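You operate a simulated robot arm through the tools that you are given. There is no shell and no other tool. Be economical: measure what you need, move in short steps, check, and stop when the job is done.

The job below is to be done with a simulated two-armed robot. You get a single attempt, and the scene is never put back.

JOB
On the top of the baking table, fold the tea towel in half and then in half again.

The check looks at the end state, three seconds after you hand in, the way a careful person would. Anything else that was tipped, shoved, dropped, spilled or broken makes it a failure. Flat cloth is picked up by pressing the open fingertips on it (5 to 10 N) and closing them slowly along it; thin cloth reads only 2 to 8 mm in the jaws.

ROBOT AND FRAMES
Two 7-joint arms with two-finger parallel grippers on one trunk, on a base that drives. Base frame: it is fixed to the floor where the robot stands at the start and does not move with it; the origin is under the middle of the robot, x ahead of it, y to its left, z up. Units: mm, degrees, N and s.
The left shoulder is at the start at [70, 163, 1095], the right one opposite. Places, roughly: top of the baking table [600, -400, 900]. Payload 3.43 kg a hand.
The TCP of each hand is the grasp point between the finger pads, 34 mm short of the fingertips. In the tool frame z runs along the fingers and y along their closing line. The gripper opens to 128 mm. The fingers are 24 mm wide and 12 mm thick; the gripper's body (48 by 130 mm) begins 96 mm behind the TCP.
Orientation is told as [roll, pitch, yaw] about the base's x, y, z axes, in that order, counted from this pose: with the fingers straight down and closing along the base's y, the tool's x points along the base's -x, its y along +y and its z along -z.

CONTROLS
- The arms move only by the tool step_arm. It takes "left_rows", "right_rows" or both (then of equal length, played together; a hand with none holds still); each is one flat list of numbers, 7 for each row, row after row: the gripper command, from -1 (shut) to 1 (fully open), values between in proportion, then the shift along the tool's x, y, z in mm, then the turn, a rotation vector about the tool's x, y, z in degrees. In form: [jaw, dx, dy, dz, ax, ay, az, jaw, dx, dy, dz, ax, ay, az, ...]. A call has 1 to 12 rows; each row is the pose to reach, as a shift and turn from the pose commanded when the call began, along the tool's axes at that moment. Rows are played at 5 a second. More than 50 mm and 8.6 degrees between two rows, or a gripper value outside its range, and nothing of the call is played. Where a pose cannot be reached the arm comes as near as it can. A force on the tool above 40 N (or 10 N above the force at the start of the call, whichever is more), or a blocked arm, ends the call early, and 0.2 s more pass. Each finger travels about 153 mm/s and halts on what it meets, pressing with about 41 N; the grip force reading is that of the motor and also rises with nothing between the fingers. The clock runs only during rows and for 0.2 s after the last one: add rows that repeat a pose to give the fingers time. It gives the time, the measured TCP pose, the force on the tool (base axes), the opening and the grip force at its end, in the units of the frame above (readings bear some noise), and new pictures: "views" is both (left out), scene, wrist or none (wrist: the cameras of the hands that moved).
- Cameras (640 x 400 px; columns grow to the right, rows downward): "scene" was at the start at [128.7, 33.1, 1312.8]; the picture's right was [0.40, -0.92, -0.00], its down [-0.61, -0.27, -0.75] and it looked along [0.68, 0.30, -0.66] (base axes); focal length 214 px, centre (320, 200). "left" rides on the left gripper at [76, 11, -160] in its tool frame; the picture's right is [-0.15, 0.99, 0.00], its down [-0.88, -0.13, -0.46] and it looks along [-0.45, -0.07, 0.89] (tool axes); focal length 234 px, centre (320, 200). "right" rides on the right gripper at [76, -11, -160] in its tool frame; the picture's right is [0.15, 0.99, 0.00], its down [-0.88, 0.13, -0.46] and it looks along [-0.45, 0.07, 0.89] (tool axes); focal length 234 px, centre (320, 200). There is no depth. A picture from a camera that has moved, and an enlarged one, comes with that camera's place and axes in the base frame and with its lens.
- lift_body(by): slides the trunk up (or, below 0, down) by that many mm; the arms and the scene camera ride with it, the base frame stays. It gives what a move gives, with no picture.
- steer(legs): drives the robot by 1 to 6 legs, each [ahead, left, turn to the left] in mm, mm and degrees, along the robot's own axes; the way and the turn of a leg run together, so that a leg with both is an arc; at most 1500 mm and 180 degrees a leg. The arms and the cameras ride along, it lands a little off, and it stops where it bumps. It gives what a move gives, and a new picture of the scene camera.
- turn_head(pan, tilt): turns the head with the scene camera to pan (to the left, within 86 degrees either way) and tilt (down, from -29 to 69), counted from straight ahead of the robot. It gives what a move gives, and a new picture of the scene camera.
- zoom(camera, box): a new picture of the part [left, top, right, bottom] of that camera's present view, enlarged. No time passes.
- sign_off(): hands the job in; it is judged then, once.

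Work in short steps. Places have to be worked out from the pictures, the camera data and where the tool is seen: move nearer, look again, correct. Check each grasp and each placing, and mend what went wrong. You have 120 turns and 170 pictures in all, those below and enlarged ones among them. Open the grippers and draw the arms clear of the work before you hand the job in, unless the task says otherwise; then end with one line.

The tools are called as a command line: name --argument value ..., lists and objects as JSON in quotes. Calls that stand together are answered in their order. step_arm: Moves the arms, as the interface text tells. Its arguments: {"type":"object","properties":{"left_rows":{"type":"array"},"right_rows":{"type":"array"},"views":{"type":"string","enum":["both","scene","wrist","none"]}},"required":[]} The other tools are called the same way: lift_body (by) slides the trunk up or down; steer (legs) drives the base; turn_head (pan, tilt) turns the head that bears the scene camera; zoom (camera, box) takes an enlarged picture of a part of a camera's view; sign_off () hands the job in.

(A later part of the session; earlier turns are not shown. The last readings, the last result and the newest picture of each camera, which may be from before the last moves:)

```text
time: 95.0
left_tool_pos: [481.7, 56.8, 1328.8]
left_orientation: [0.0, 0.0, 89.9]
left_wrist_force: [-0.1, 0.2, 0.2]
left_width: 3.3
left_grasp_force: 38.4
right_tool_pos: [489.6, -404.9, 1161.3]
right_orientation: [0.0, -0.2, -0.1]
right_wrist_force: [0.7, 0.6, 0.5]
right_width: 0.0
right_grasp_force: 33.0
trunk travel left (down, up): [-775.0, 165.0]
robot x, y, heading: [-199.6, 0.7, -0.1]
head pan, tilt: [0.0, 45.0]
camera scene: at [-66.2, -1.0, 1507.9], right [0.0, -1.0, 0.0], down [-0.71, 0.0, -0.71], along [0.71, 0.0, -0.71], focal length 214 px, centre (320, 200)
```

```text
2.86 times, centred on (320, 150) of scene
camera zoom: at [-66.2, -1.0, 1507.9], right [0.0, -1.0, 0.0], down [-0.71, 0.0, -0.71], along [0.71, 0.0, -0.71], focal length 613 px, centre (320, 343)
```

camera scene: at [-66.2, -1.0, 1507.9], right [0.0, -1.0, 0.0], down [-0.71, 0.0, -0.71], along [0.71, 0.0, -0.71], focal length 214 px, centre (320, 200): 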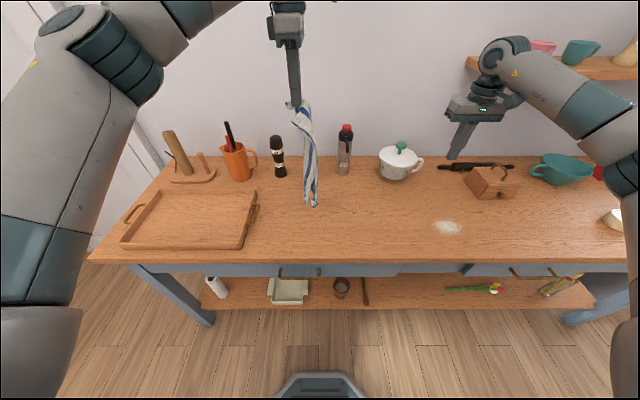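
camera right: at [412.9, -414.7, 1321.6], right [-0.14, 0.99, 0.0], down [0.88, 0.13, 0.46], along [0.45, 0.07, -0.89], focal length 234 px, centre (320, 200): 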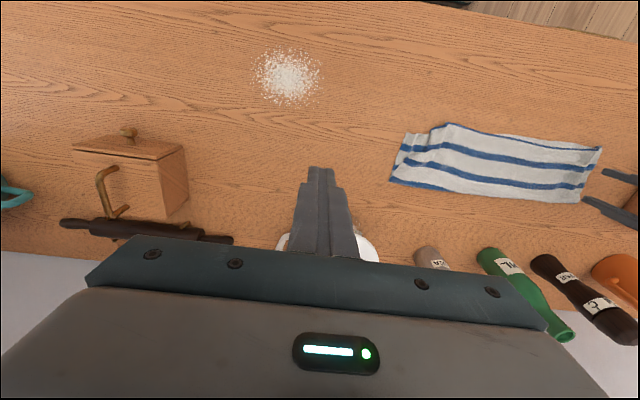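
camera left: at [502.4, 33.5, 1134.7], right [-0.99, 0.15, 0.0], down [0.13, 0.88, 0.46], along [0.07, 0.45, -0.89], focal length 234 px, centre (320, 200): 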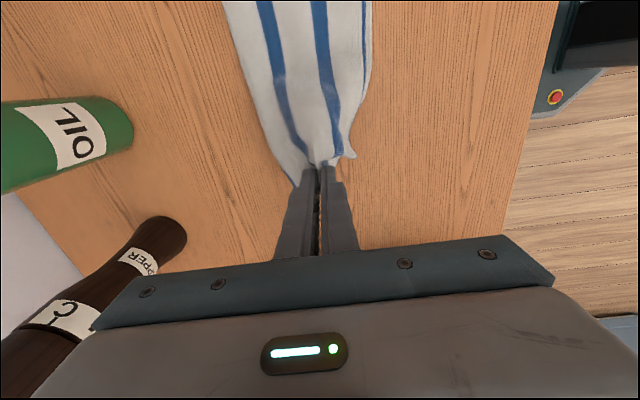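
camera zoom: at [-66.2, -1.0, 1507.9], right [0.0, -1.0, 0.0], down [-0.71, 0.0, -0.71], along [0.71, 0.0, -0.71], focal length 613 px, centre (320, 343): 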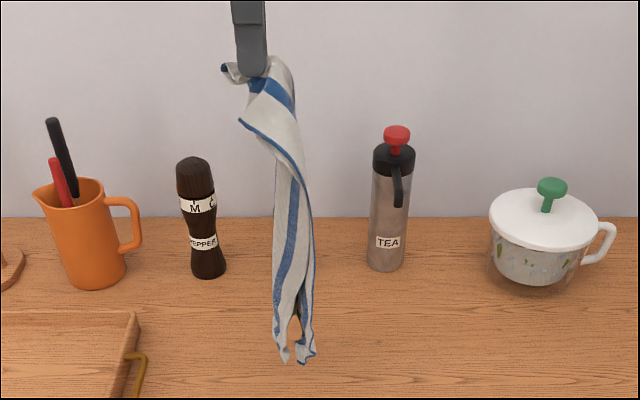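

The strip hangs with its width along x as wanted. Lowering to touch its free end down near y≈55, then laying it toward the right.

step_arm --left_rows '[-1, 0, 0, 20, 0, 0, 0, -1, 0, 0, 42, 0, 0, 0, -1, 0, 0, 42, 0, 0, 0, -1, 18, 0, 55, 0, 0, 0, -1, 40, 0, 76, 0, 0, 0, -1, 62, 0, 98, 0, 0, 0, -1, 84, 0, 120, 0, 0, 0, -1, 106, 0, 142, 0, 0, 0, -1, 106, 0, 142, 0, 0, 0]' --views "scene"

zoom --camera "scene" --box '[250, 110, 410, 230]'

```text
time: 97.0
left_tool_pos: [478.8, -47.5, 1186.9]
left_orientation: [-0.1, 0.0, 90.0]
left_wrist_force: [0.6, -0.2, 0.5]
left_width: 3.6
left_grasp_force: 37.8
right_tool_pos: [489.0, -402.3, 1161.9]
right_orientation: [0.0, -0.3, -0.1]
right_wrist_force: [0.7, 0.8, -0.3]
right_width: 0.0
right_grasp_force: 33.2
trunk travel left (down, up): [-775.0, 165.0]
robot x, y, heading: [-200.9, 2.0, 0.1]
head pan, tilt: [0.0, 45.0]
camera scene: at [-66.5, -0.1, 1507.9], right [0.0, -1.0, 0.0], down [-0.71, 0.0, -0.71], along [0.71, 0.0, -0.71], focal length 214 px, centre (320, 200)
```

scene: 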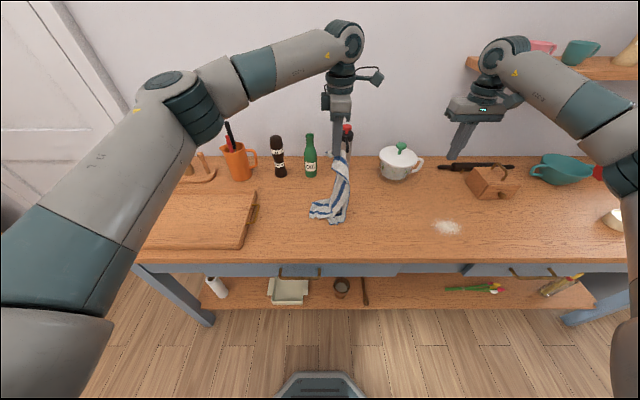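

```text
3.33 times, centred on (330, 170) of scene
camera zoom: at [-66.5, -0.1, 1507.9], right [0.0, -1.0, 0.0], down [-0.71, 0.0, -0.71], along [0.71, 0.0, -0.71], focal length 715 px, centre (287, 300)
```

zoom: 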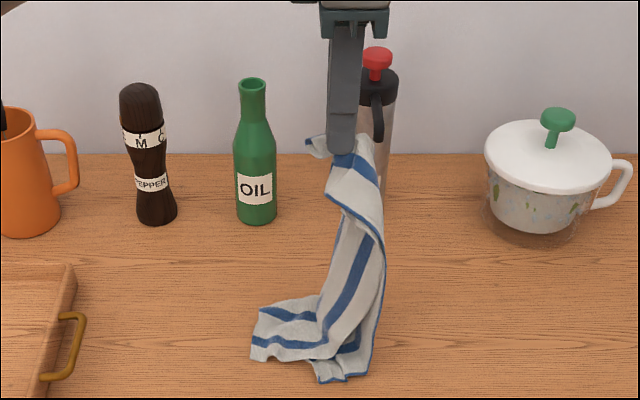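

The free ends of the two layers splayed on touchdown. I'll lift again and lay the strip flat toward the left so trailing aligns the layers. Then I'll make the second fold by pinching the strip's middle, which puts the grip at the crease.

step_arm --left_rows '[-1, 0, 0, -40, 0, 0, 0, -1, 0, 0, -80, 0, 0, 0, -1, 0, 0, -120, 0, 0, 0, -1, 15, 0, -150, 0, 0, 0, -1, 45, 0, -160, 0, 0, 0, -1, 75, 0, -160, 0, 0, 0, -1, 105, 0, -160, 0, 0, 0, -1, 125, 0, -160, 0, 0, 0, -1, 125, 0, -160, 0, 0, 0, -1, 125, 0, -160, 0, 0, 0, -1, 125, 0, -160, 0, 0, 0]' --views "none"

zoom --camera "scene" --box '[300, 80, 460, 220]'

```text
time: 99.3
left_tool_pos: [467.1, -151.5, 1344.6]
left_orientation: [-0.2, 0.1, 90.0]
left_wrist_force: [0.3, 0.1, 0.3]
left_width: 3.3
left_grasp_force: 37.8
left hand out of reach, approached as far as the arm can: row 7, 8, 9, 10, 11
right_tool_pos: [488.4, -403.3, 1160.5]
right_orientation: [0.1, -0.2, -0.1]
right_wrist_force: [-0.1, 0.2, 0.2]
right_width: 0.0
right_grasp_force: 33.2
trunk travel left (down, up): [-775.0, 165.0]
robot x, y, heading: [-199.2, -0.3, 0.0]
head pan, tilt: [0.0, 45.0]
```

```text
2.86 times, centred on (380, 150) of scene
camera zoom: at [-66.1, -0.6, 1507.9], right [0.0, -1.0, 0.0], down [-0.71, 0.0, -0.71], along [0.71, 0.0, -0.71], focal length 613 px, centre (149, 343)
```

zoom: 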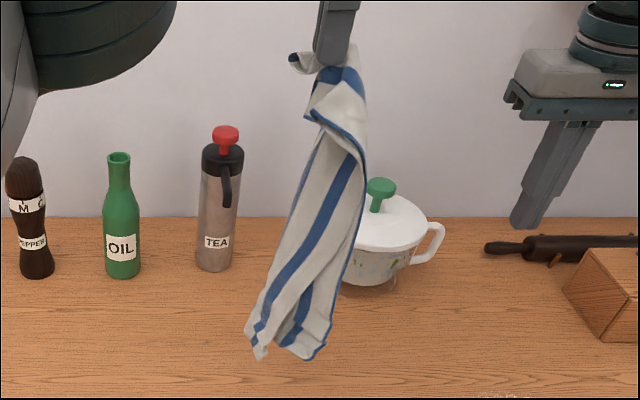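

Now laying it down toward the left, in a diagonal descent.

step_arm --left_rows '[-1, 0, 0, 30, 0, 0, 0, -1, 0, 0, 50, 0, 0, 0, -1, -15, 0, 65, 0, 0, 0, -1, -40, 0, 85, 0, 0, 0, -1, -70, 0, 113, 0, 0, 0, -1, -100, 0, 143, 0, 0, 0, -1, -130, 0, 173, 0, 0, 0, -1, -160, 0, 203, 0, 0, 0, -1, -190, 0, 233, 0, 0, 0, -1, -220, 0, 263, 0, 0, 0, -1, -220, 0, 263, 0, 0, 0]' --views "none"

zoom --camera "scene" --box '[250, 110, 410, 240]'

```text
time: 101.8
left_tool_pos: [467.5, 66.5, 1079.8]
left_orientation: [-0.1, 0.0, 90.0]
left_wrist_force: [0.0, -0.6, 0.6]
left_width: 3.3
left_grasp_force: 37.4
right_tool_pos: [489.7, -404.5, 1161.0]
right_orientation: [0.0, -0.2, -0.1]
right_wrist_force: [-0.3, -0.1, 0.4]
right_width: 0.0
right_grasp_force: 33.0
trunk travel left (down, up): [-775.0, 165.0]
robot x, y, heading: [-197.1, -2.3, -0.1]
head pan, tilt: [0.0, 45.0]
```

```text
3.08 times, centred on (330, 175) of scene
camera zoom: at [-66.6, -1.9, 1507.9], right [0.0, -1.0, 0.0], down [-0.71, 0.0, -0.71], along [0.71, 0.0, -0.71], focal length 660 px, centre (289, 277)
```

zoom: 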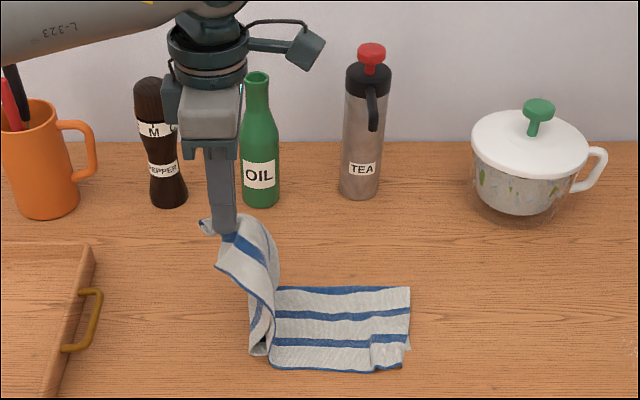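

The strip is laying down cleanly with the layers aligned. Continuing the descent to lay the rest.

step_arm --left_rows '[-1, -28, 0, 28, 0, 0, 0, -1, -55, 0, 56, 0, 0, 0, -1, -80, 0, 84, 0, 0, 0, -1, -103, 0, 110, 0, 0, 0, -1, -120, 0, 132, 0, 0, 0, -1, -132, 0, 150, 0, 0, 0, -1, -134, 0, 157, 0, 0, 0, -1, -134, 0, 157, 0, 0, 0]' --views "wrist"

zoom --camera "scene" --box '[240, 140, 400, 240]'

```text
time: 103.5
left_tool_pos: [468.4, 202.4, 922.0]
left_orientation: [-0.2, 0.1, 90.1]
left_wrist_force: [-0.7, 0.3, 0.1]
left_width: 3.5
left_grasp_force: 38.0
right_tool_pos: [488.3, -403.7, 1162.0]
right_orientation: [-0.1, -0.2, -0.2]
right_wrist_force: [-0.6, -0.3, 0.3]
right_width: 0.0
right_grasp_force: 32.8
trunk travel left (down, up): [-775.0, 165.0]
robot x, y, heading: [-200.2, -0.1, 0.1]
head pan, tilt: [0.0, 45.0]
camera left: at [455.9, 126.9, 1082.0], right [-0.99, 0.15, 0.0], down [0.13, 0.88, 0.46], along [0.07, 0.45, -0.89], focal length 234 px, centre (320, 200)
```

left: 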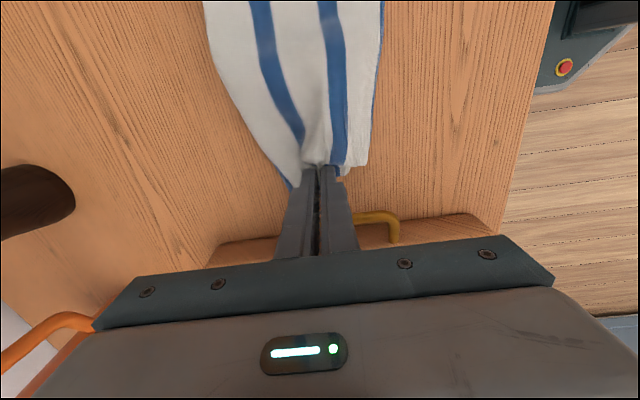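

```text
4.00 times, centred on (320, 190) of scene
camera zoom: at [-66.4, -0.9, 1507.9], right [0.0, -1.0, 0.0], down [-0.71, 0.0, -0.71], along [0.71, 0.0, -0.71], focal length 858 px, centre (320, 240)
```

zoom: 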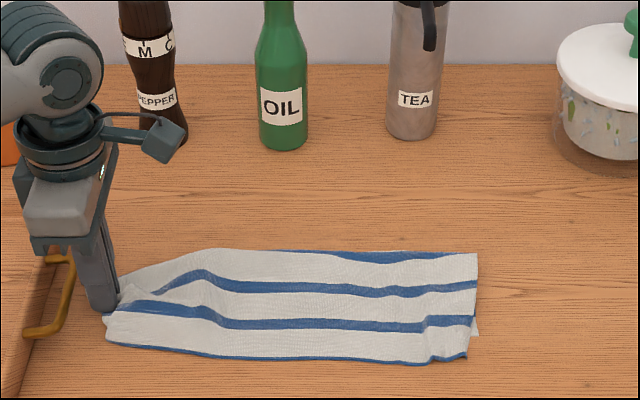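

The strip is flat and well aligned. Lowering slightly, releasing the left end, and rising to look.

step_arm --left_rows '[-1, 0, 0, 4, 0, 0, 0, -0.9, 0, 0, 4, 0, 0, 0, -0.75, 0, 0, 4, 0, 0, 0, -0.6, 0, 0, 4, 0, 0, 0, -0.45, 0, 0, 3, 0, 0, 0, -0.35, 0, 0, 2, 0, 0, 0, -0.35, 0, 0, -15, 0, 0, 0, -0.35, 0, 0, -50, 0, 0, 0, -0.35, 20, 0, -90, 0, 0, 0, -0.35, 40, 0, -130, 0, 0, 0, -0.35, 60, 0, -150, 0, 0, 0]' --views "wrist"

zoom --camera "scene" --box '[240, 140, 400, 240]'

```text
time: 106.0
left_tool_pos: [470.7, 141.6, 1072.4]
left_orientation: [0.0, 0.0, 90.1]
left_wrist_force: [0.0, -0.8, 0.6]
left_width: 41.6
left_grasp_force: 0.0
right_tool_pos: [488.6, -404.5, 1161.3]
right_orientation: [0.1, -0.2, -0.1]
right_wrist_force: [-0.8, 0.2, -1.3]
right_width: 0.0
right_grasp_force: 33.0
trunk travel left (down, up): [-775.0, 165.0]
robot x, y, heading: [-201.8, 3.2, 0.1]
head pan, tilt: [0.0, 45.0]
camera left: at [458.0, 65.7, 1231.9], right [-0.99, 0.15, 0.0], down [0.13, 0.88, 0.46], along [0.07, 0.45, -0.89], focal length 234 px, centre (320, 200)
```

left: 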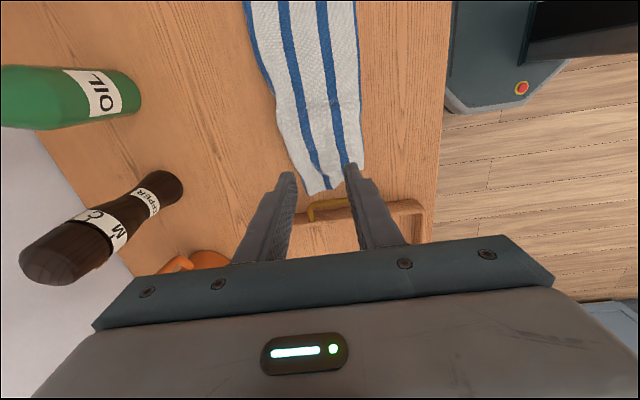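

```text
4.00 times, centred on (320, 190) of scene
camera zoom: at [-66.2, -1.7, 1507.8], right [0.0, -1.0, 0.0], down [-0.71, 0.0, -0.71], along [0.71, 0.0, -0.71], focal length 858 px, centre (320, 240)
```

zoom: 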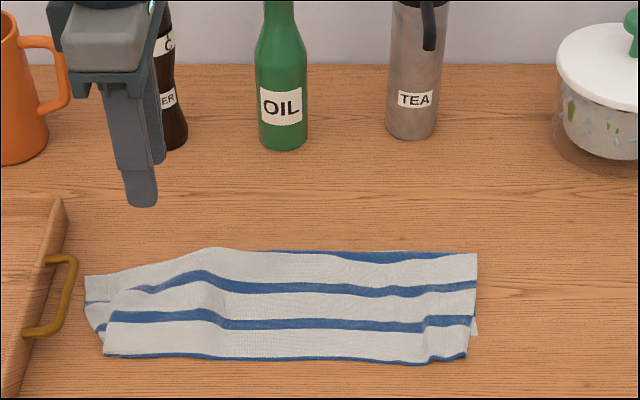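

The strip lies well, but the top layer overhangs the bottom by about 30 mm at the near edge (x≈405 against 436). That overhang is a single layer, so I can grip it cleanly with both hands and re-lay the top half. I'm moving both hands above its near corners, at about (420, 167) and (420, −107).

step_arm --left_rows '[-0.37, -2, 5, 0, 0, 0, 8, -0.37, -4, 10, 5, 0, 0, 16, -0.37, -7, 15, 15, 0, 0, 24, -0.37, -9, 20, 25, 0, 0, 32, -0.37, -12, 25, 40, 0, 0, 40, -0.37, -14, 30, 55, 0, 0, 48, -0.37, -17, 35, 70, 0, 0, 56, -0.37, -20, 40, 85, 0, 0, 64, -0.37, -22, 45, 100, 0, 0, 72, -0.37, -25, 51, 115, 0, 0, 80, -0.37, -25, 51, 130, 0, 0, 88, -0.37, -25, 51, 132, 0, 0, 90]' --right_rows '[-0.37, 6, 27, 10, 0, 0, 0, -0.37, 12, 54, 30, 0, 0, 0, -0.37, 19, 81, 50, 0, 0, 0, -0.37, 25, 108, 70, 0, 0, 0, -0.37, 31, 135, 90, 0, 0, 0, -0.37, 37, 162, 110, 0, 0, 0, -0.37, 43, 189, 130, 0, 0, 0, -0.37, 50, 216, 150, 0, 0, 0, -0.37, 56, 243, 170, 0, 0, 0, -0.37, 62, 270, 190, 0, 0, 0, -0.37, 68, 297, 210, 0, 0, 0, -0.37, 68, 297, 221, 0, 0, 0]' --views "wrist"

```text
time: 108.5
left_tool_pos: [415.8, 166.5, 940.3]
left_orientation: [0.0, -0.1, -0.1]
left_wrist_force: [-0.1, -0.5, 0.1]
left_width: 40.2
left_grasp_force: 0.0
right_tool_pos: [422.1, -105.6, 939.8]
right_orientation: [0.0, -0.2, -0.1]
right_wrist_force: [0.0, -0.3, 0.8]
right_width: 40.1
right_grasp_force: 0.1
trunk travel left (down, up): [-775.0, 165.0]
robot x, y, heading: [-199.0, -2.9, -0.1]
head pan, tilt: [0.0, 45.0]
camera right: at [347.0, -117.2, 1100.6], right [-0.14, 0.99, 0.0], down [0.88, 0.13, 0.46], along [0.45, 0.07, -0.89], focal length 234 px, centre (320, 200)
camera left: at [339.8, 178.7, 1100.4], right [0.15, 0.99, 0.0], down [0.88, -0.13, 0.46], along [0.45, -0.07, -0.89], focal length 234 px, centre (320, 200)
```

right: 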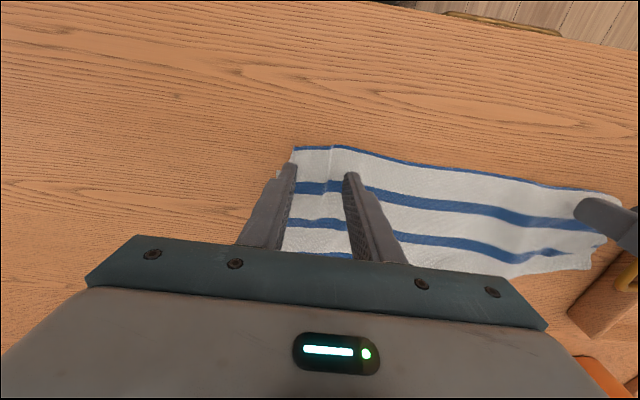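
left: 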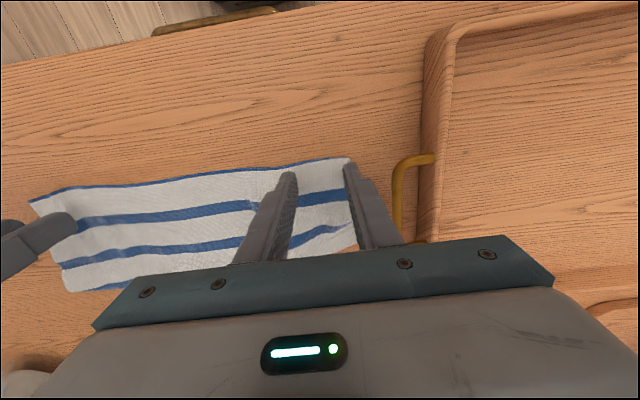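

Shifting both slightly inward and lowering to contact.

step_arm --left_rows '[-0.37, -8, -10, 6, 0, 0, 0, -0.37, -8, -10, 12, 0, 0, 0, -0.37, -8, -10, 18, 0, 0, 0, -0.37, -8, -10, 22, 0, 0, 0, -0.37, -8, -10, 24, 0, 0, 0, -0.37, -8, -10, 24, 0, 0, 0]' --right_rows '[-0.37, 0, 10, 6, 0, 0, 0, -0.37, 0, 10, 12, 0, 0, 0, -0.37, 0, 10, 18, 0, 0, 0, -0.37, 0, 10, 22, 0, 0, 0, -0.37, 0, 10, 24, 0, 0, 0, -0.37, 0, 10, 24, 0, 0, 0]' --views "none"

```text
time: 110.0
left_tool_pos: [423.1, 157.1, 919.3]
left_orientation: [0.0, -0.3, -0.1]
left_wrist_force: [-0.5, 1.5, 18.1]
left_width: 40.8
left_grasp_force: 0.3
right_tool_pos: [420.9, -93.4, 917.5]
right_orientation: [0.0, -0.4, 0.0]
right_wrist_force: [0.1, 0.2, 1.0]
right_width: 40.4
right_grasp_force: 0.1
trunk travel left (down, up): [-775.0, 165.0]
robot x, y, heading: [-203.7, 0.2, 0.2]
head pan, tilt: [0.0, 45.0]
```

The left finger is on two layers (18 N). Lifting it, moving it 8 mm toward the edge so it rests only on the overhang, then re-touching; right stays.

step_arm --left_rows '[-0.37, 0, 0, -6, 0, 0, 0, -0.37, 8, 0, -6, 0, 0, 0, -0.37, 8, 0, -2, 0, 0, 0, -0.37, 8, 0, 0, 0, 0, 0, -0.37, 8, 0, 0, 0, 0, 0]' --right_rows '[-0.37, 0, 0, 0, 0, 0, 0, -0.37, 0, 0, 1, 0, 0, 0, -0.37, 0, 0, 2, 0, 0, 0, -0.37, 0, 0, 2, 0, 0, 0, -0.37, 0, 0, 2, 0, 0, 0]' --views "wrist"

```text
time: 111.2
left_tool_pos: [416.6, 157.6, 918.4]
left_orientation: [0.0, -0.3, 0.1]
left_wrist_force: [1.7, 1.1, 19.0]
left_width: 40.8
left_grasp_force: 0.5
right_tool_pos: [420.9, -96.7, 916.0]
right_orientation: [-0.1, -0.4, -0.1]
right_wrist_force: [1.7, 1.5, 9.8]
right_width: 40.6
right_grasp_force: 0.0
trunk travel left (down, up): [-775.0, 165.0]
robot x, y, heading: [-199.8, -2.1, -0.0]
head pan, tilt: [0.0, 45.0]
camera right: at [344.5, -106.8, 1076.0], right [-0.14, 0.99, 0.0], down [0.88, 0.13, 0.46], along [0.46, 0.07, -0.89], focal length 234 px, centre (320, 200)
camera left: at [338.8, 169.4, 1078.3], right [0.15, 0.99, 0.0], down [0.88, -0.13, 0.46], along [0.46, -0.07, -0.89], focal length 234 px, centre (320, 200)
```

right: 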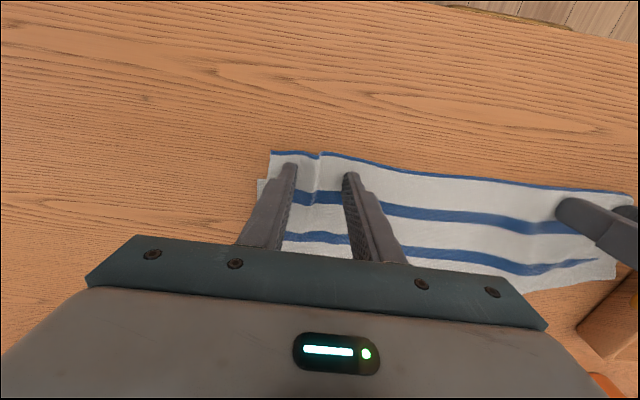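
left: 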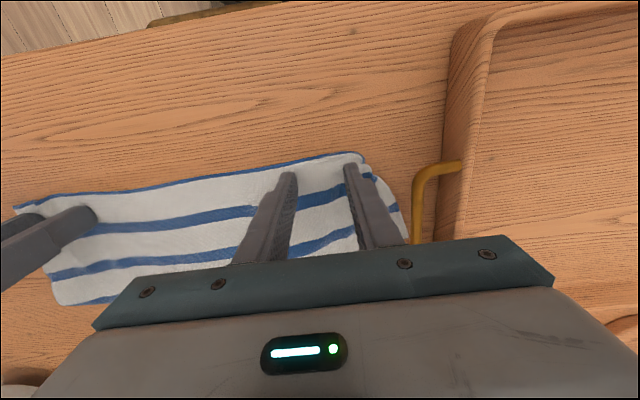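

Right press is 10 N; easing the left by 2.5 mm and closing both slowly.

step_arm --left_rows '[-0.37, 0, 0, -2.5, 0, 0, 0, -0.44, 0, 0, -2.5, 0, 0, 0, -0.51, 0, 0, -2.5, 0, 0, 0, -0.59, 0, 0, -2.5, 0, 0, 0, -0.67, 0, 0, -2.5, 0, 0, 0, -0.75, 0, 0, -2.5, 0, 0, 0, -0.83, 0, 0, -2.5, 0, 0, 0, -0.91, 0, 0, -2.5, 0, 0, 0, -1, 0, 0, -2.5, 0, 0, 0, -1, 0, 0, -2.5, 0, 0, 0]' --right_rows '[-0.37, 0, 0, 0, 0, 0, 0, -0.44, 0, 0, 0, 0, 0, 0, -0.51, 0, 0, 0, 0, 0, 0, -0.59, 0, 0, 0, 0, 0, 0, -0.67, 0, 0, 0, 0, 0, 0, -0.75, 0, 0, 0, 0, 0, 0, -0.83, 0, 0, 0, 0, 0, 0, -0.91, 0, 0, 0, 0, 0, 0, -1, 0, 0, 0, 0, 0, 0, -1, 0, 0, 0, 0, 0, 0]' --views "none"

```text
time: 113.3
left_tool_pos: [415.3, 156.9, 920.3]
left_orientation: [-0.2, -0.2, -0.1]
left_wrist_force: [-0.2, -9.1, 6.2]
left_width: 2.0
left_grasp_force: 37.2
right_tool_pos: [420.8, -94.8, 915.1]
right_orientation: [0.1, -0.4, -0.1]
right_wrist_force: [0.4, 7.2, 17.3]
right_width: 3.3
right_grasp_force: 37.9
trunk travel left (down, up): [-775.0, 165.0]
robot x, y, heading: [-196.2, 0.2, -0.3]
head pan, tilt: [0.0, 45.0]
```

Both gripped. Lifting along an arc ahead, relaxing the spread slightly, to see whether only the top layer comes.

step_arm --left_rows '[-1, 0, -4, -20, 0, 0, 0, -1, -5, -6, -40, 0, 0, 0, -1, -15, -6, -60, 0, 0, 0, -1, -30, -6, -78, 0, 0, 0, -1, -50, -6, -92, 0, 0, 0, -1, -70, -6, -100, 0, 0, 0, -1, -70, -6, -100, 0, 0, 0]' --right_rows '[-1, 0, 4, -20, 0, 0, 0, -1, -5, 6, -40, 0, 0, 0, -1, -15, 6, -60, 0, 0, 0, -1, -30, 6, -78, 0, 0, 0, -1, -50, 6, -92, 0, 0, 0, -1, -70, 6, -100, 0, 0, 0, -1, -70, 6, -100, 0, 0, 0]' --views "none"

zoom --camera "scene" --box '[240, 140, 400, 240]'

```text
time: 115.0
left_tool_pos: [486.0, 149.1, 1019.0]
left_orientation: [0.0, 0.0, 0.0]
left_wrist_force: [0.3, 0.0, 0.0]
left_width: 2.2
left_grasp_force: 36.8
right_tool_pos: [493.1, -90.2, 1014.3]
right_orientation: [0.0, -0.3, -0.1]
right_wrist_force: [-0.2, 0.2, 0.3]
right_width: 3.2
right_grasp_force: 37.6
trunk travel left (down, up): [-775.0, 165.0]
robot x, y, heading: [-199.9, 1.1, 0.1]
head pan, tilt: [0.0, 45.0]
```

```text
4.00 times, centred on (320, 190) of scene
camera zoom: at [-66.8, -0.7, 1507.9], right [0.0, -1.0, 0.0], down [-0.71, 0.0, -0.71], along [0.71, 0.0, -0.71], focal length 858 px, centre (320, 240)
```

zoom: 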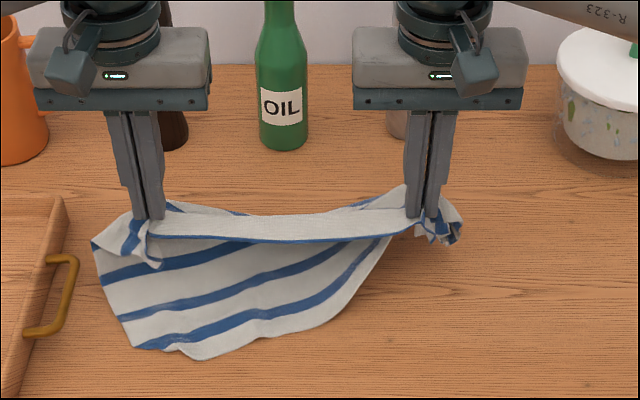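

The left holds only the top layer, but the right caught both layers, so at that end both edges are held together. That is actually well aligned. I'll lay back down with both edges at x≈425 and check.

step_arm --left_rows '[-1, 8, 2, 15, 0, 0, 0, -1, 22, 4, 35, 0, 0, 0, -1, 36, 6, 57, 0, 0, 0, -1, 48, 8, 80, 0, 0, 0, -1, 54, 8, 96, 0, 0, 0, -1, 54, 8, 98, 0, 0, 0]' --right_rows '[-1, 8, -2, 15, 0, 0, 0, -1, 24, -5, 35, 0, 0, 0, -1, 40, -8, 57, 0, 0, 0, -1, 53, -10, 80, 0, 0, 0, -1, 59, -12, 93, 0, 0, 0, -1, 59, -12, 95, 0, 0, 0]' --views "wrist"

zoom --camera "scene" --box '[240, 140, 400, 240]'

```text
time: 116.3
left_tool_pos: [433.7, 158.4, 922.3]
left_orientation: [-0.1, -0.2, 0.0]
left_wrist_force: [1.6, -14.2, 9.8]
left_width: 2.7
left_grasp_force: 36.9
right_tool_pos: [432.1, -100.1, 919.2]
right_orientation: [0.1, -0.3, -0.1]
right_wrist_force: [0.2, 15.6, -0.2]
right_width: 3.5
right_grasp_force: 37.9
trunk travel left (down, up): [-775.0, 165.0]
robot x, y, heading: [-197.3, -3.8, 0.2]
head pan, tilt: [0.0, 45.0]
camera right: at [356.2, -112.2, 1079.9], right [-0.15, 0.99, 0.0], down [0.88, 0.13, 0.46], along [0.46, 0.07, -0.89], focal length 234 px, centre (320, 200)
camera left: at [355.5, 170.7, 1081.5], right [0.15, 0.99, 0.0], down [0.88, -0.13, 0.46], along [0.45, -0.07, -0.89], focal length 234 px, centre (320, 200)
```

right: 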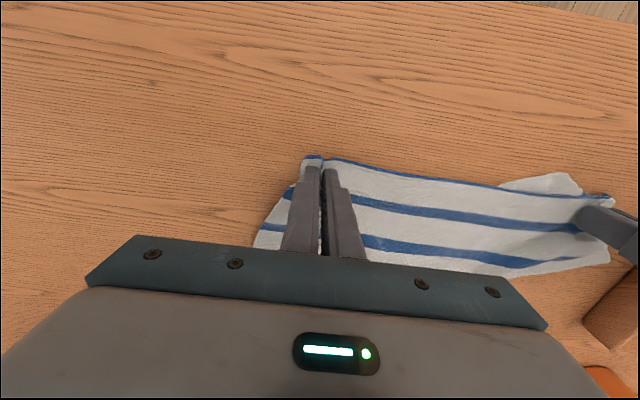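
left: 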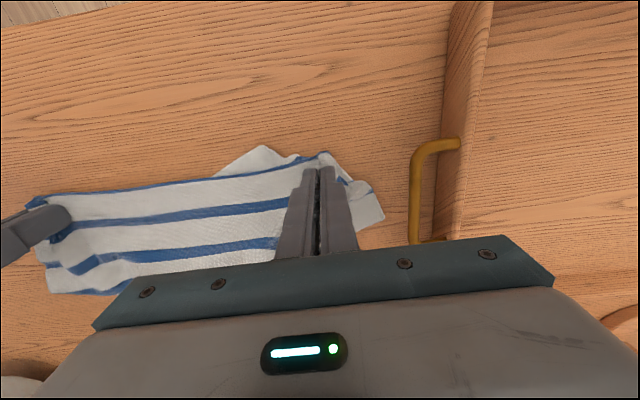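

```text
4.00 times, centred on (320, 190) of scene
camera zoom: at [-67.2, -0.7, 1508.2], right [0.0, -1.0, 0.0], down [-0.71, 0.0, -0.71], along [0.71, 0.0, -0.71], focal length 858 px, centre (320, 240)
```

zoom: 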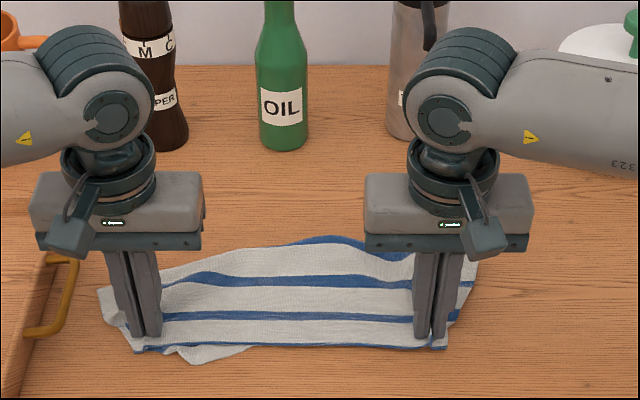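

The edges now nearly coincide, with one small lump of bottom layer protruding near the left. Releasing both and rising to look.

step_arm --left_rows '[-0.95, 0, 0, 0, 0, 0, 0, -0.8, 0, 0, 0, 0, 0, 0, -0.6, 0, 0, 0, 0, 0, 0, -0.4, 0, 0, -2, 0, 0, 0, -0.4, 0, 0, -30, 0, 0, 0, -0.4, 0, 20, -70, 0, 0, 0, -0.4, 0, 40, -110, 0, 0, 0, -0.4, 0, 60, -150, 0, 0, 0, -0.4, 0, 60, -150, 0, 0, 0]' --right_rows '[-0.95, 0, 0, 0, 0, 0, 0, -0.8, 0, 0, 0, 0, 0, 0, -0.6, 0, 0, 0, 0, 0, 0, -0.4, 0, 0, -2, 0, 0, 0, -0.4, 0, 0, -30, 0, 0, 0, -0.4, 0, -20, -70, 0, 0, 0, -0.4, 0, -40, -110, 0, 0, 0, -0.4, 0, -80, -150, 0, 0, 0, -0.4, 0, -80, -150, 0, 0, 0]' --views "none"

zoom --camera "scene" --box '[250, 160, 390, 245]'

zoom --camera "right" --box '[260, 90, 640, 260]'

```text
refused: row 8 steps farther than a row can; nothing moved
```

```text
4.57 times, centred on (320, 202) of scene
camera zoom: at [-67.2, -0.7, 1508.2], right [0.0, -1.0, 0.0], down [-0.71, 0.0, -0.71], along [0.71, 0.0, -0.71], focal length 980 px, centre (320, 189)
```

zoom: 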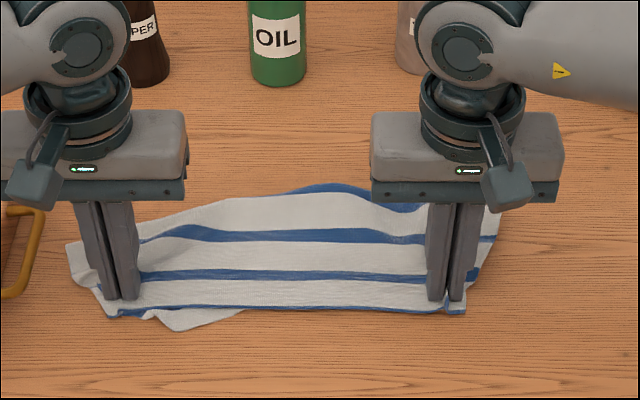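

```text
1.68 times, centred on (450, 175) of right
camera zoom: at [356.2, -112.2, 1079.9], right [-0.15, 0.99, 0.0], down [0.88, 0.13, 0.46], along [0.46, 0.07, -0.89], focal length 394 px, centre (101, 242)
```

zoom: 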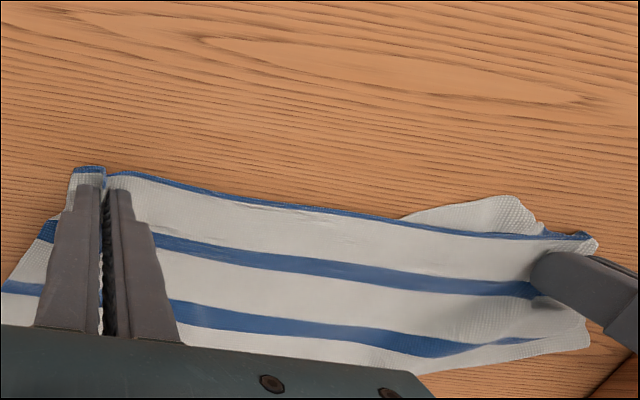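

The move was refused (a row was too long), so nothing has moved. Better idea: keep the right grip, and re-pinch the left with a firmer press so it holds both layers too. Then the doubled towel can hang and square itself.

step_arm --left_rows '[-0.8, 0, 0, 0, 0, 0, 0, -0.5, 0, 0, 0, 0, 0, 0, -0.3, 0, 0, 0, 0, 0, 0, -0.3, 0, 0, 2, 0, 0, 0, -0.3, 0, 0, 5, 0, 0, 0, -0.3, 0, 0, 6, 0, 0, 0, -0.3, 0, 0, 6, 0, 0, 0]' --views "wrist"

```text
time: 118.0
left_tool_pos: [431.6, 159.0, 918.2]
left_orientation: [-0.1, -0.4, -0.1]
left_wrist_force: [2.3, 3.7, 27.3]
left_width: 42.9
left_grasp_force: 0.1
right_tool_pos: [433.1, -102.5, 920.0]
right_orientation: [0.0, -0.4, -0.1]
right_wrist_force: [0.4, 0.0, 0.7]
right_width: 3.5
right_grasp_force: 37.8
trunk travel left (down, up): [-775.0, 165.0]
robot x, y, heading: [-200.7, -1.4, -0.0]
head pan, tilt: [0.0, 45.0]
camera left: at [354.7, 171.0, 1077.7], right [0.15, 0.99, 0.0], down [0.88, -0.13, 0.46], along [0.46, -0.07, -0.89], focal length 234 px, centre (320, 200)
```

left: 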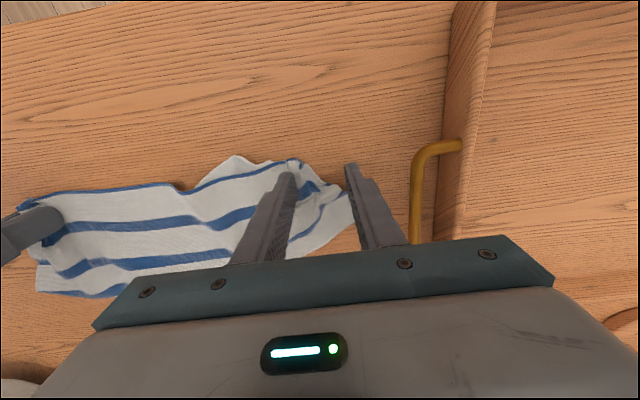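

The cloth recoiled inward on release. Zooming to place the next pinch.

zoom --camera "left" --box '[150, 130, 390, 280]'

```text
2.67 times, centred on (270, 205) of left
camera zoom: at [354.7, 171.0, 1077.7], right [0.15, 0.99, 0.0], down [0.88, -0.13, 0.46], along [0.46, -0.07, -0.89], focal length 624 px, centre (453, 187)
```

zoom: 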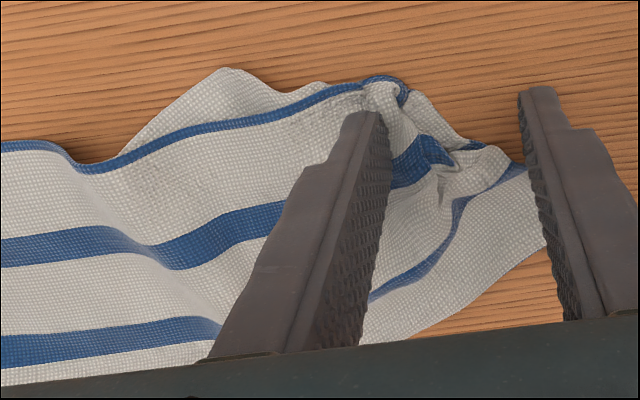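

The left end is crumpled, but the right hand holds both corners together. I'll lift the right hand high so the doubled towel hangs, then lay it down trailing toward the right, which aligned the layers nicely before. The left hand clears out.

step_arm --left_rows '[-0.3, 0, 0, -30, 0, 0, 0, -0.3, 0, 0, -70, 0, 0, 0, -0.3, 0, 25, -105, 0, 0, 0, -0.3, 0, 65, -130, 0, 0, 0, -0.3, 0, 105, -155, 0, 0, 0, -0.3, 0, 145, -180, 0, 0, 0, -0.3, 0, 185, -205, 0, 0, 0, -0.3, 0, 225, -230, 0, 0, 0, -0.3, 0, 250, -250, 0, 0, 0, -0.3, 0, 250, -250, 0, 0, 0, -0.3, 0, 250, -250, 0, 0, 0, -0.3, 0, 250, -250, 0, 0, 0]' --right_rows '[-1, 0, 0, -30, 0, 0, 0, -1, 0, 10, -70, 0, 0, 0, -1, 0, 25, -110, 0, 0, 0, -1, 0, 40, -150, 0, 0, 0, -1, 0, 60, -190, 0, 0, 0, -1, 0, 85, -230, 0, 0, 0, -1, 0, 110, -270, 0, 0, 0, -1, 0, 135, -310, 0, 0, 0, -1, 0, 165, -345, 0, 0, 0, -1, 0, 200, -375, 0, 0, 0, -1, 0, 230, -400, 0, 0, 0, -1, 0, 250, -420, 0, 0, 0]' --views "scene"

zoom --camera "scene" --box '[220, 80, 380, 220]'

```text
time: 120.5
left_tool_pos: [432.3, 411.0, 1163.8]
left_orientation: [-0.1, -0.2, -0.1]
left_wrist_force: [-1.0, -0.6, 0.6]
left_width: 44.4
left_grasp_force: 0.1
right_tool_pos: [432.3, 152.2, 1339.0]
right_orientation: [-0.2, -0.2, 0.0]
right_wrist_force: [-0.9, 1.6, -0.3]
right_width: 3.3
right_grasp_force: 37.1
trunk travel left (down, up): [-775.0, 165.0]
robot x, y, heading: [-200.7, -1.6, 0.0]
head pan, tilt: [0.0, 45.0]
camera scene: at [-67.2, 1.2, 1507.9], right [0.0, -1.0, 0.0], down [-0.71, 0.0, -0.71], along [0.71, 0.0, -0.71], focal length 214 px, centre (320, 200)
```

scene: 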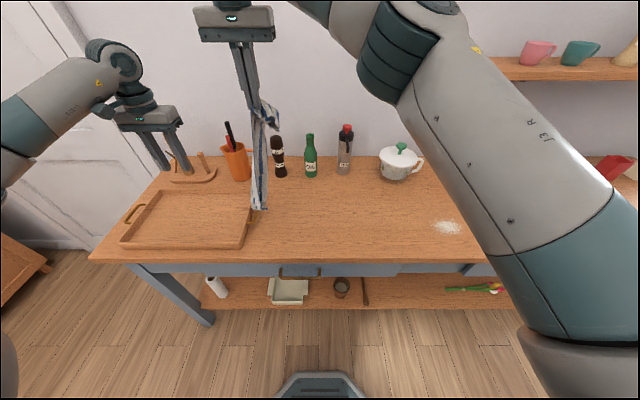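

```text
2.86 times, centred on (300, 150) of scene
camera zoom: at [-67.2, 1.2, 1507.9], right [0.0, -1.0, 0.0], down [-0.71, 0.0, -0.71], along [0.71, 0.0, -0.71], focal length 613 px, centre (377, 343)
```

zoom: 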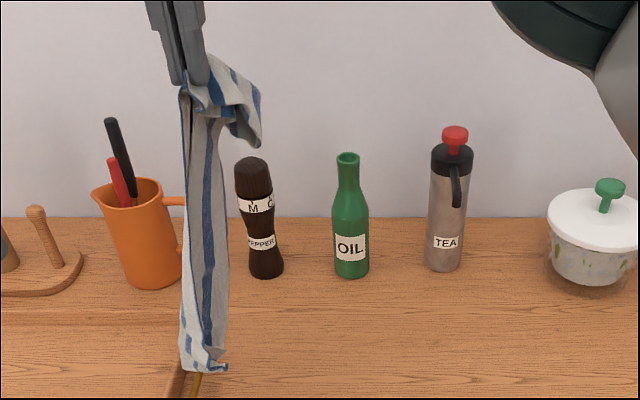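

It hangs tidily with both layers together. Laying it down diagonally toward the right.

step_arm --right_rows '[-1, 0, 0, 30, 0, 0, 0, -1, 0, 0, 50, 0, 0, 0, -1, 0, -15, 65, 0, 0, 0, -1, 0, -40, 85, 0, 0, 0, -1, 0, -70, 113, 0, 0, 0, -1, 0, -100, 143, 0, 0, 0, -1, 0, -130, 173, 0, 0, 0, -1, 0, -160, 203, 0, 0, 0, -1, 0, -190, 233, 0, 0, 0, -1, 0, -220, 263, 0, 0, 0, -1, 0, -250, 293, 0, 0, 0, -1, 0, -250, 293, 0, 0, 0]' --views "none"

zoom --camera "scene" --box '[230, 120, 410, 240]'

```text
time: 123.2
left_tool_pos: [431.9, 411.5, 1163.0]
left_orientation: [-0.1, 0.1, 0.0]
left_wrist_force: [-0.2, 0.3, -0.2]
left_width: 45.1
left_grasp_force: 0.1
right_tool_pos: [436.0, -100.1, 1045.8]
right_orientation: [-0.1, -0.4, -0.1]
right_wrist_force: [-0.1, -0.6, -0.4]
right_width: 3.2
right_grasp_force: 38.3
trunk travel left (down, up): [-775.0, 165.0]
robot x, y, heading: [-202.1, 3.3, -0.1]
head pan, tilt: [0.0, 45.0]
```

```text
3.33 times, centred on (320, 180) of scene
camera zoom: at [-66.4, 0.5, 1507.9], right [0.0, -1.0, 0.0], down [-0.71, 0.0, -0.71], along [0.71, 0.0, -0.71], focal length 715 px, centre (320, 267)
```

zoom: 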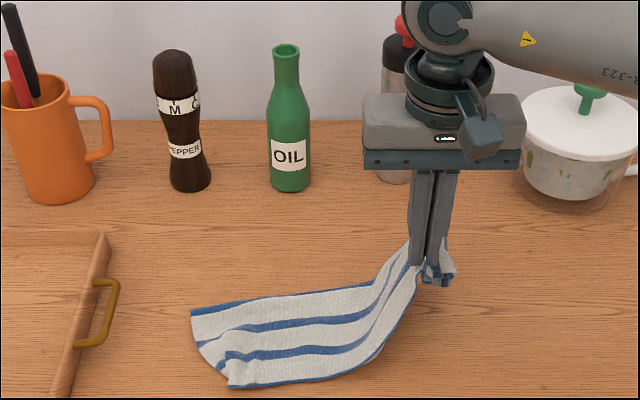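

Laying well. Continuing right and down, bringing the hand back toward x≈400 so the strip is straight.

step_arm --right_rows '[-1, 6, -25, 24, 0, 0, 0, -1, 12, -50, 48, 0, 0, 0, -1, 18, -74, 70, 0, 0, 0, -1, 24, -96, 92, 0, 0, 0, -1, 30, -116, 110, 0, 0, 0, -1, 34, -130, 122, 0, 0, 0, -1, 36, -138, 127, 0, 0, 0, -1, 36, -138, 127, 0, 0, 0]' --views "none"

zoom --camera "scene" --box '[250, 140, 430, 250]'

```text
time: 125.0
left_tool_pos: [432.2, 408.2, 1163.8]
left_orientation: [0.1, 0.1, 0.0]
left_wrist_force: [0.0, 0.4, -0.3]
left_width: 44.5
left_grasp_force: 0.1
right_tool_pos: [397.6, -237.8, 920.3]
right_orientation: [0.0, -0.2, -0.1]
right_wrist_force: [1.1, 0.9, -0.2]
right_width: 3.4
right_grasp_force: 38.3
trunk travel left (down, up): [-775.0, 165.0]
robot x, y, heading: [-198.5, 2.6, 0.1]
head pan, tilt: [0.0, 45.0]
```

```text
3.56 times, centred on (340, 195) of scene
camera zoom: at [-66.2, -0.3, 1507.9], right [0.0, -1.0, 0.0], down [-0.71, 0.0, -0.71], along [0.71, 0.0, -0.71], focal length 763 px, centre (249, 218)
```

zoom: 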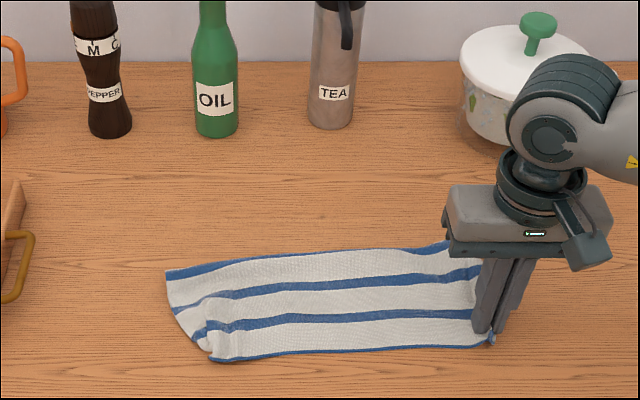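

Excellent: flat and straight. Releasing the right hand and rising.

step_arm --right_rows '[-1, 0, 0, 2, 0, 0, 0, -0.9, 0, 0, 2, 0, 0, 0, -0.75, 0, 0, 2, 0, 0, 0, -0.6, 0, 0, 1, 0, 0, 0, -0.45, 0, 0, 0, 0, 0, 0, -0.45, 0, 0, -15, 0, 0, 0, -0.45, 0, 0, -50, 0, 0, 0, -0.45, 0, -20, -90, 0, 0, 0, -0.45, 0, -40, -130, 0, 0, 0, -0.45, 0, -50, -150, 0, 0, 0]' --views "none"

zoom --camera "scene" --box '[270, 170, 410, 250]'

zoom --camera "right" --box '[240, 70, 640, 250]'

```text
time: 127.2
left_tool_pos: [432.1, 409.8, 1163.7]
left_orientation: [0.0, 0.0, 0.0]
left_wrist_force: [1.3, 0.3, -0.3]
left_width: 44.8
left_grasp_force: 0.1
right_tool_pos: [395.7, -288.9, 1068.0]
right_orientation: [-0.1, -0.3, -0.1]
right_wrist_force: [0.0, -0.1, -0.4]
right_width: 35.1
right_grasp_force: 0.1
trunk travel left (down, up): [-775.0, 165.0]
robot x, y, heading: [-196.9, 0.2, -0.4]
head pan, tilt: [0.0, 45.0]
```

```text
4.57 times, centred on (340, 210) of scene
camera zoom: at [-66.4, -0.4, 1507.8], right [0.0, -1.0, 0.0], down [-0.71, 0.0, -0.71], along [0.71, 0.0, -0.71], focal length 980 px, centre (229, 154)
```

zoom: 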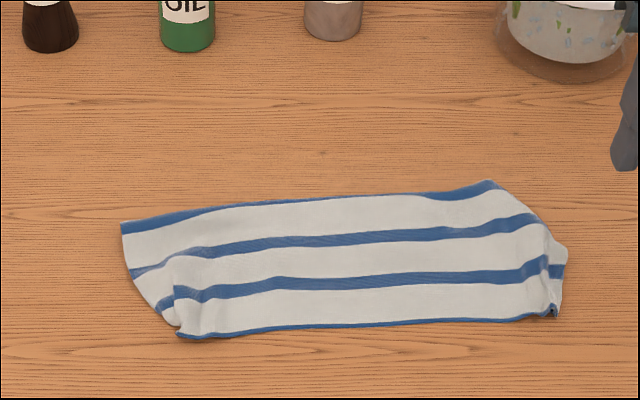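

```text
1.60 times, centred on (440, 160) of right
camera zoom: at [319.8, -300.2, 1227.6], right [-0.14, 0.99, 0.0], down [0.88, 0.13, 0.46], along [0.45, 0.07, -0.89], focal length 375 px, centre (128, 264)
```

zoom: 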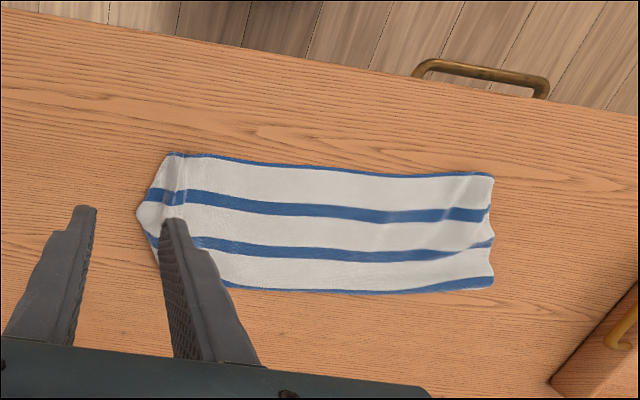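

The strip is neat now. For the second fold I'll pinch its mid-line at both long edges, left hand at the far edge (492, −90) and right hand tilted back 35° at the near edge (385, −90). Then I lift so both halves hang and lay it over. Moving both to hover.

step_arm --left_rows '[-0.45, -5, -41, 0, 0, 0, 0, -0.45, -10, -83, 0, 0, 0, 0, -0.45, -15, -125, 0, 0, 0, 0, -0.45, -20, -166, 0, 0, 0, 0, -0.45, -25, -208, 0, 0, 0, 0, -0.45, -30, -250, 0, 0, 0, 0, -0.45, -35, -291, 0, 0, 0, 0, -0.45, -40, -333, 0, 0, 0, 0, -0.45, -45, -375, 25, 0, 0, 0, -0.45, -50, -416, 50, 0, 0, 0, -0.45, -55, -458, 75, 0, 0, 0, -0.45, -60, -500, 100, 0, 0, 0]' --right_rows '[-0.45, 2, 33, 10, 0, -6, 0, -0.45, 4, 66, 20, 0, -12, 0, -0.45, 6, 99, 30, 0, -18, 0, -0.45, 8, 132, 50, 0, -24, 0, -0.45, 10, 165, 70, 0, -30, 0, -0.45, 11, 199, 90, 0, -35, 0, -0.45, 11, 199, 108, 0, -35, 0, -0.45, 11, 199, 108, 0, -35, 0, -0.45, 11, 199, 108, 0, -35, 0, -0.45, 11, 199, 108, 0, -35, 0, -0.45, 11, 199, 108, 0, -35, 0, -0.45, 11, 199, 108, 0, -35, 0]' --views "both"

```text
time: 129.8
left_tool_pos: [494.3, -90.2, 1064.2]
left_orientation: [0.1, 0.1, 0.0]
left_wrist_force: [0.3, -0.4, 0.3]
left_width: 35.0
left_grasp_force: 0.1
right_tool_pos: [388.0, -91.4, 959.8]
right_orientation: [0.0, -35.2, -0.2]
right_wrist_force: [0.9, -1.6, 0.5]
right_width: 35.0
right_grasp_force: 0.1
trunk travel left (down, up): [-775.0, 165.0]
robot x, y, heading: [-200.8, -4.5, -0.0]
head pan, tilt: [0.0, 45.0]
camera scene: at [-65.6, -3.2, 1507.8], right [0.0, -1.0, 0.0], down [-0.71, 0.0, -0.71], along [0.71, 0.0, -0.71], focal length 214 px, centre (320, 200)
camera right: at [233.2, -102.6, 1047.8], right [-0.12, 0.99, -0.08], down [0.46, 0.13, 0.88], along [0.88, 0.07, -0.47], focal length 234 px, centre (320, 200)
camera left: at [416.7, -78.7, 1223.5], right [0.15, 0.99, 0.0], down [0.88, -0.13, 0.46], along [0.45, -0.07, -0.89], focal length 234 px, centre (320, 200)
```

scene: 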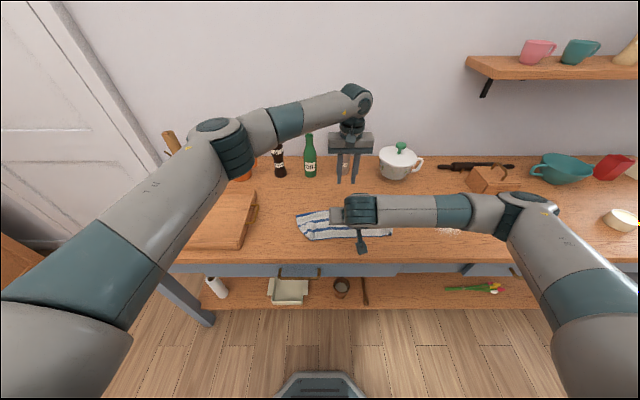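
right: 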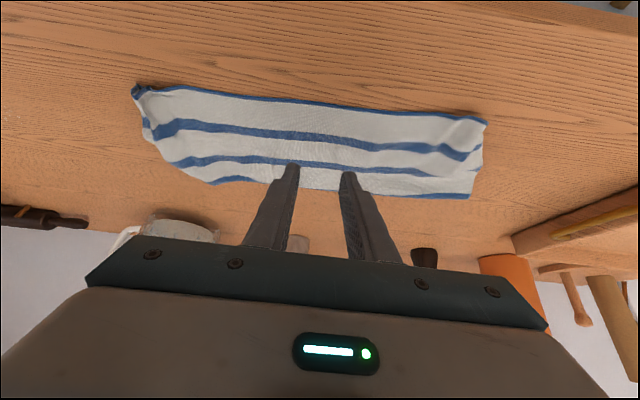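
left: 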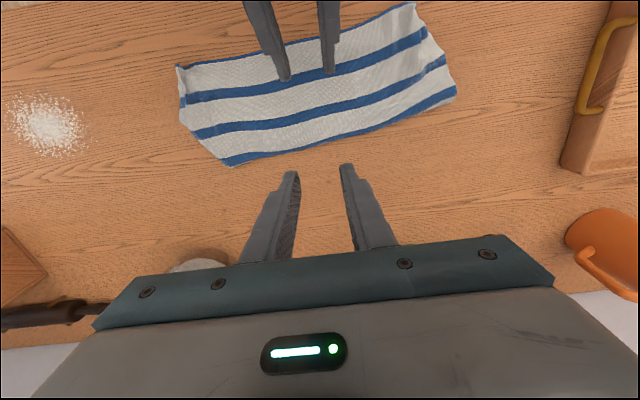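

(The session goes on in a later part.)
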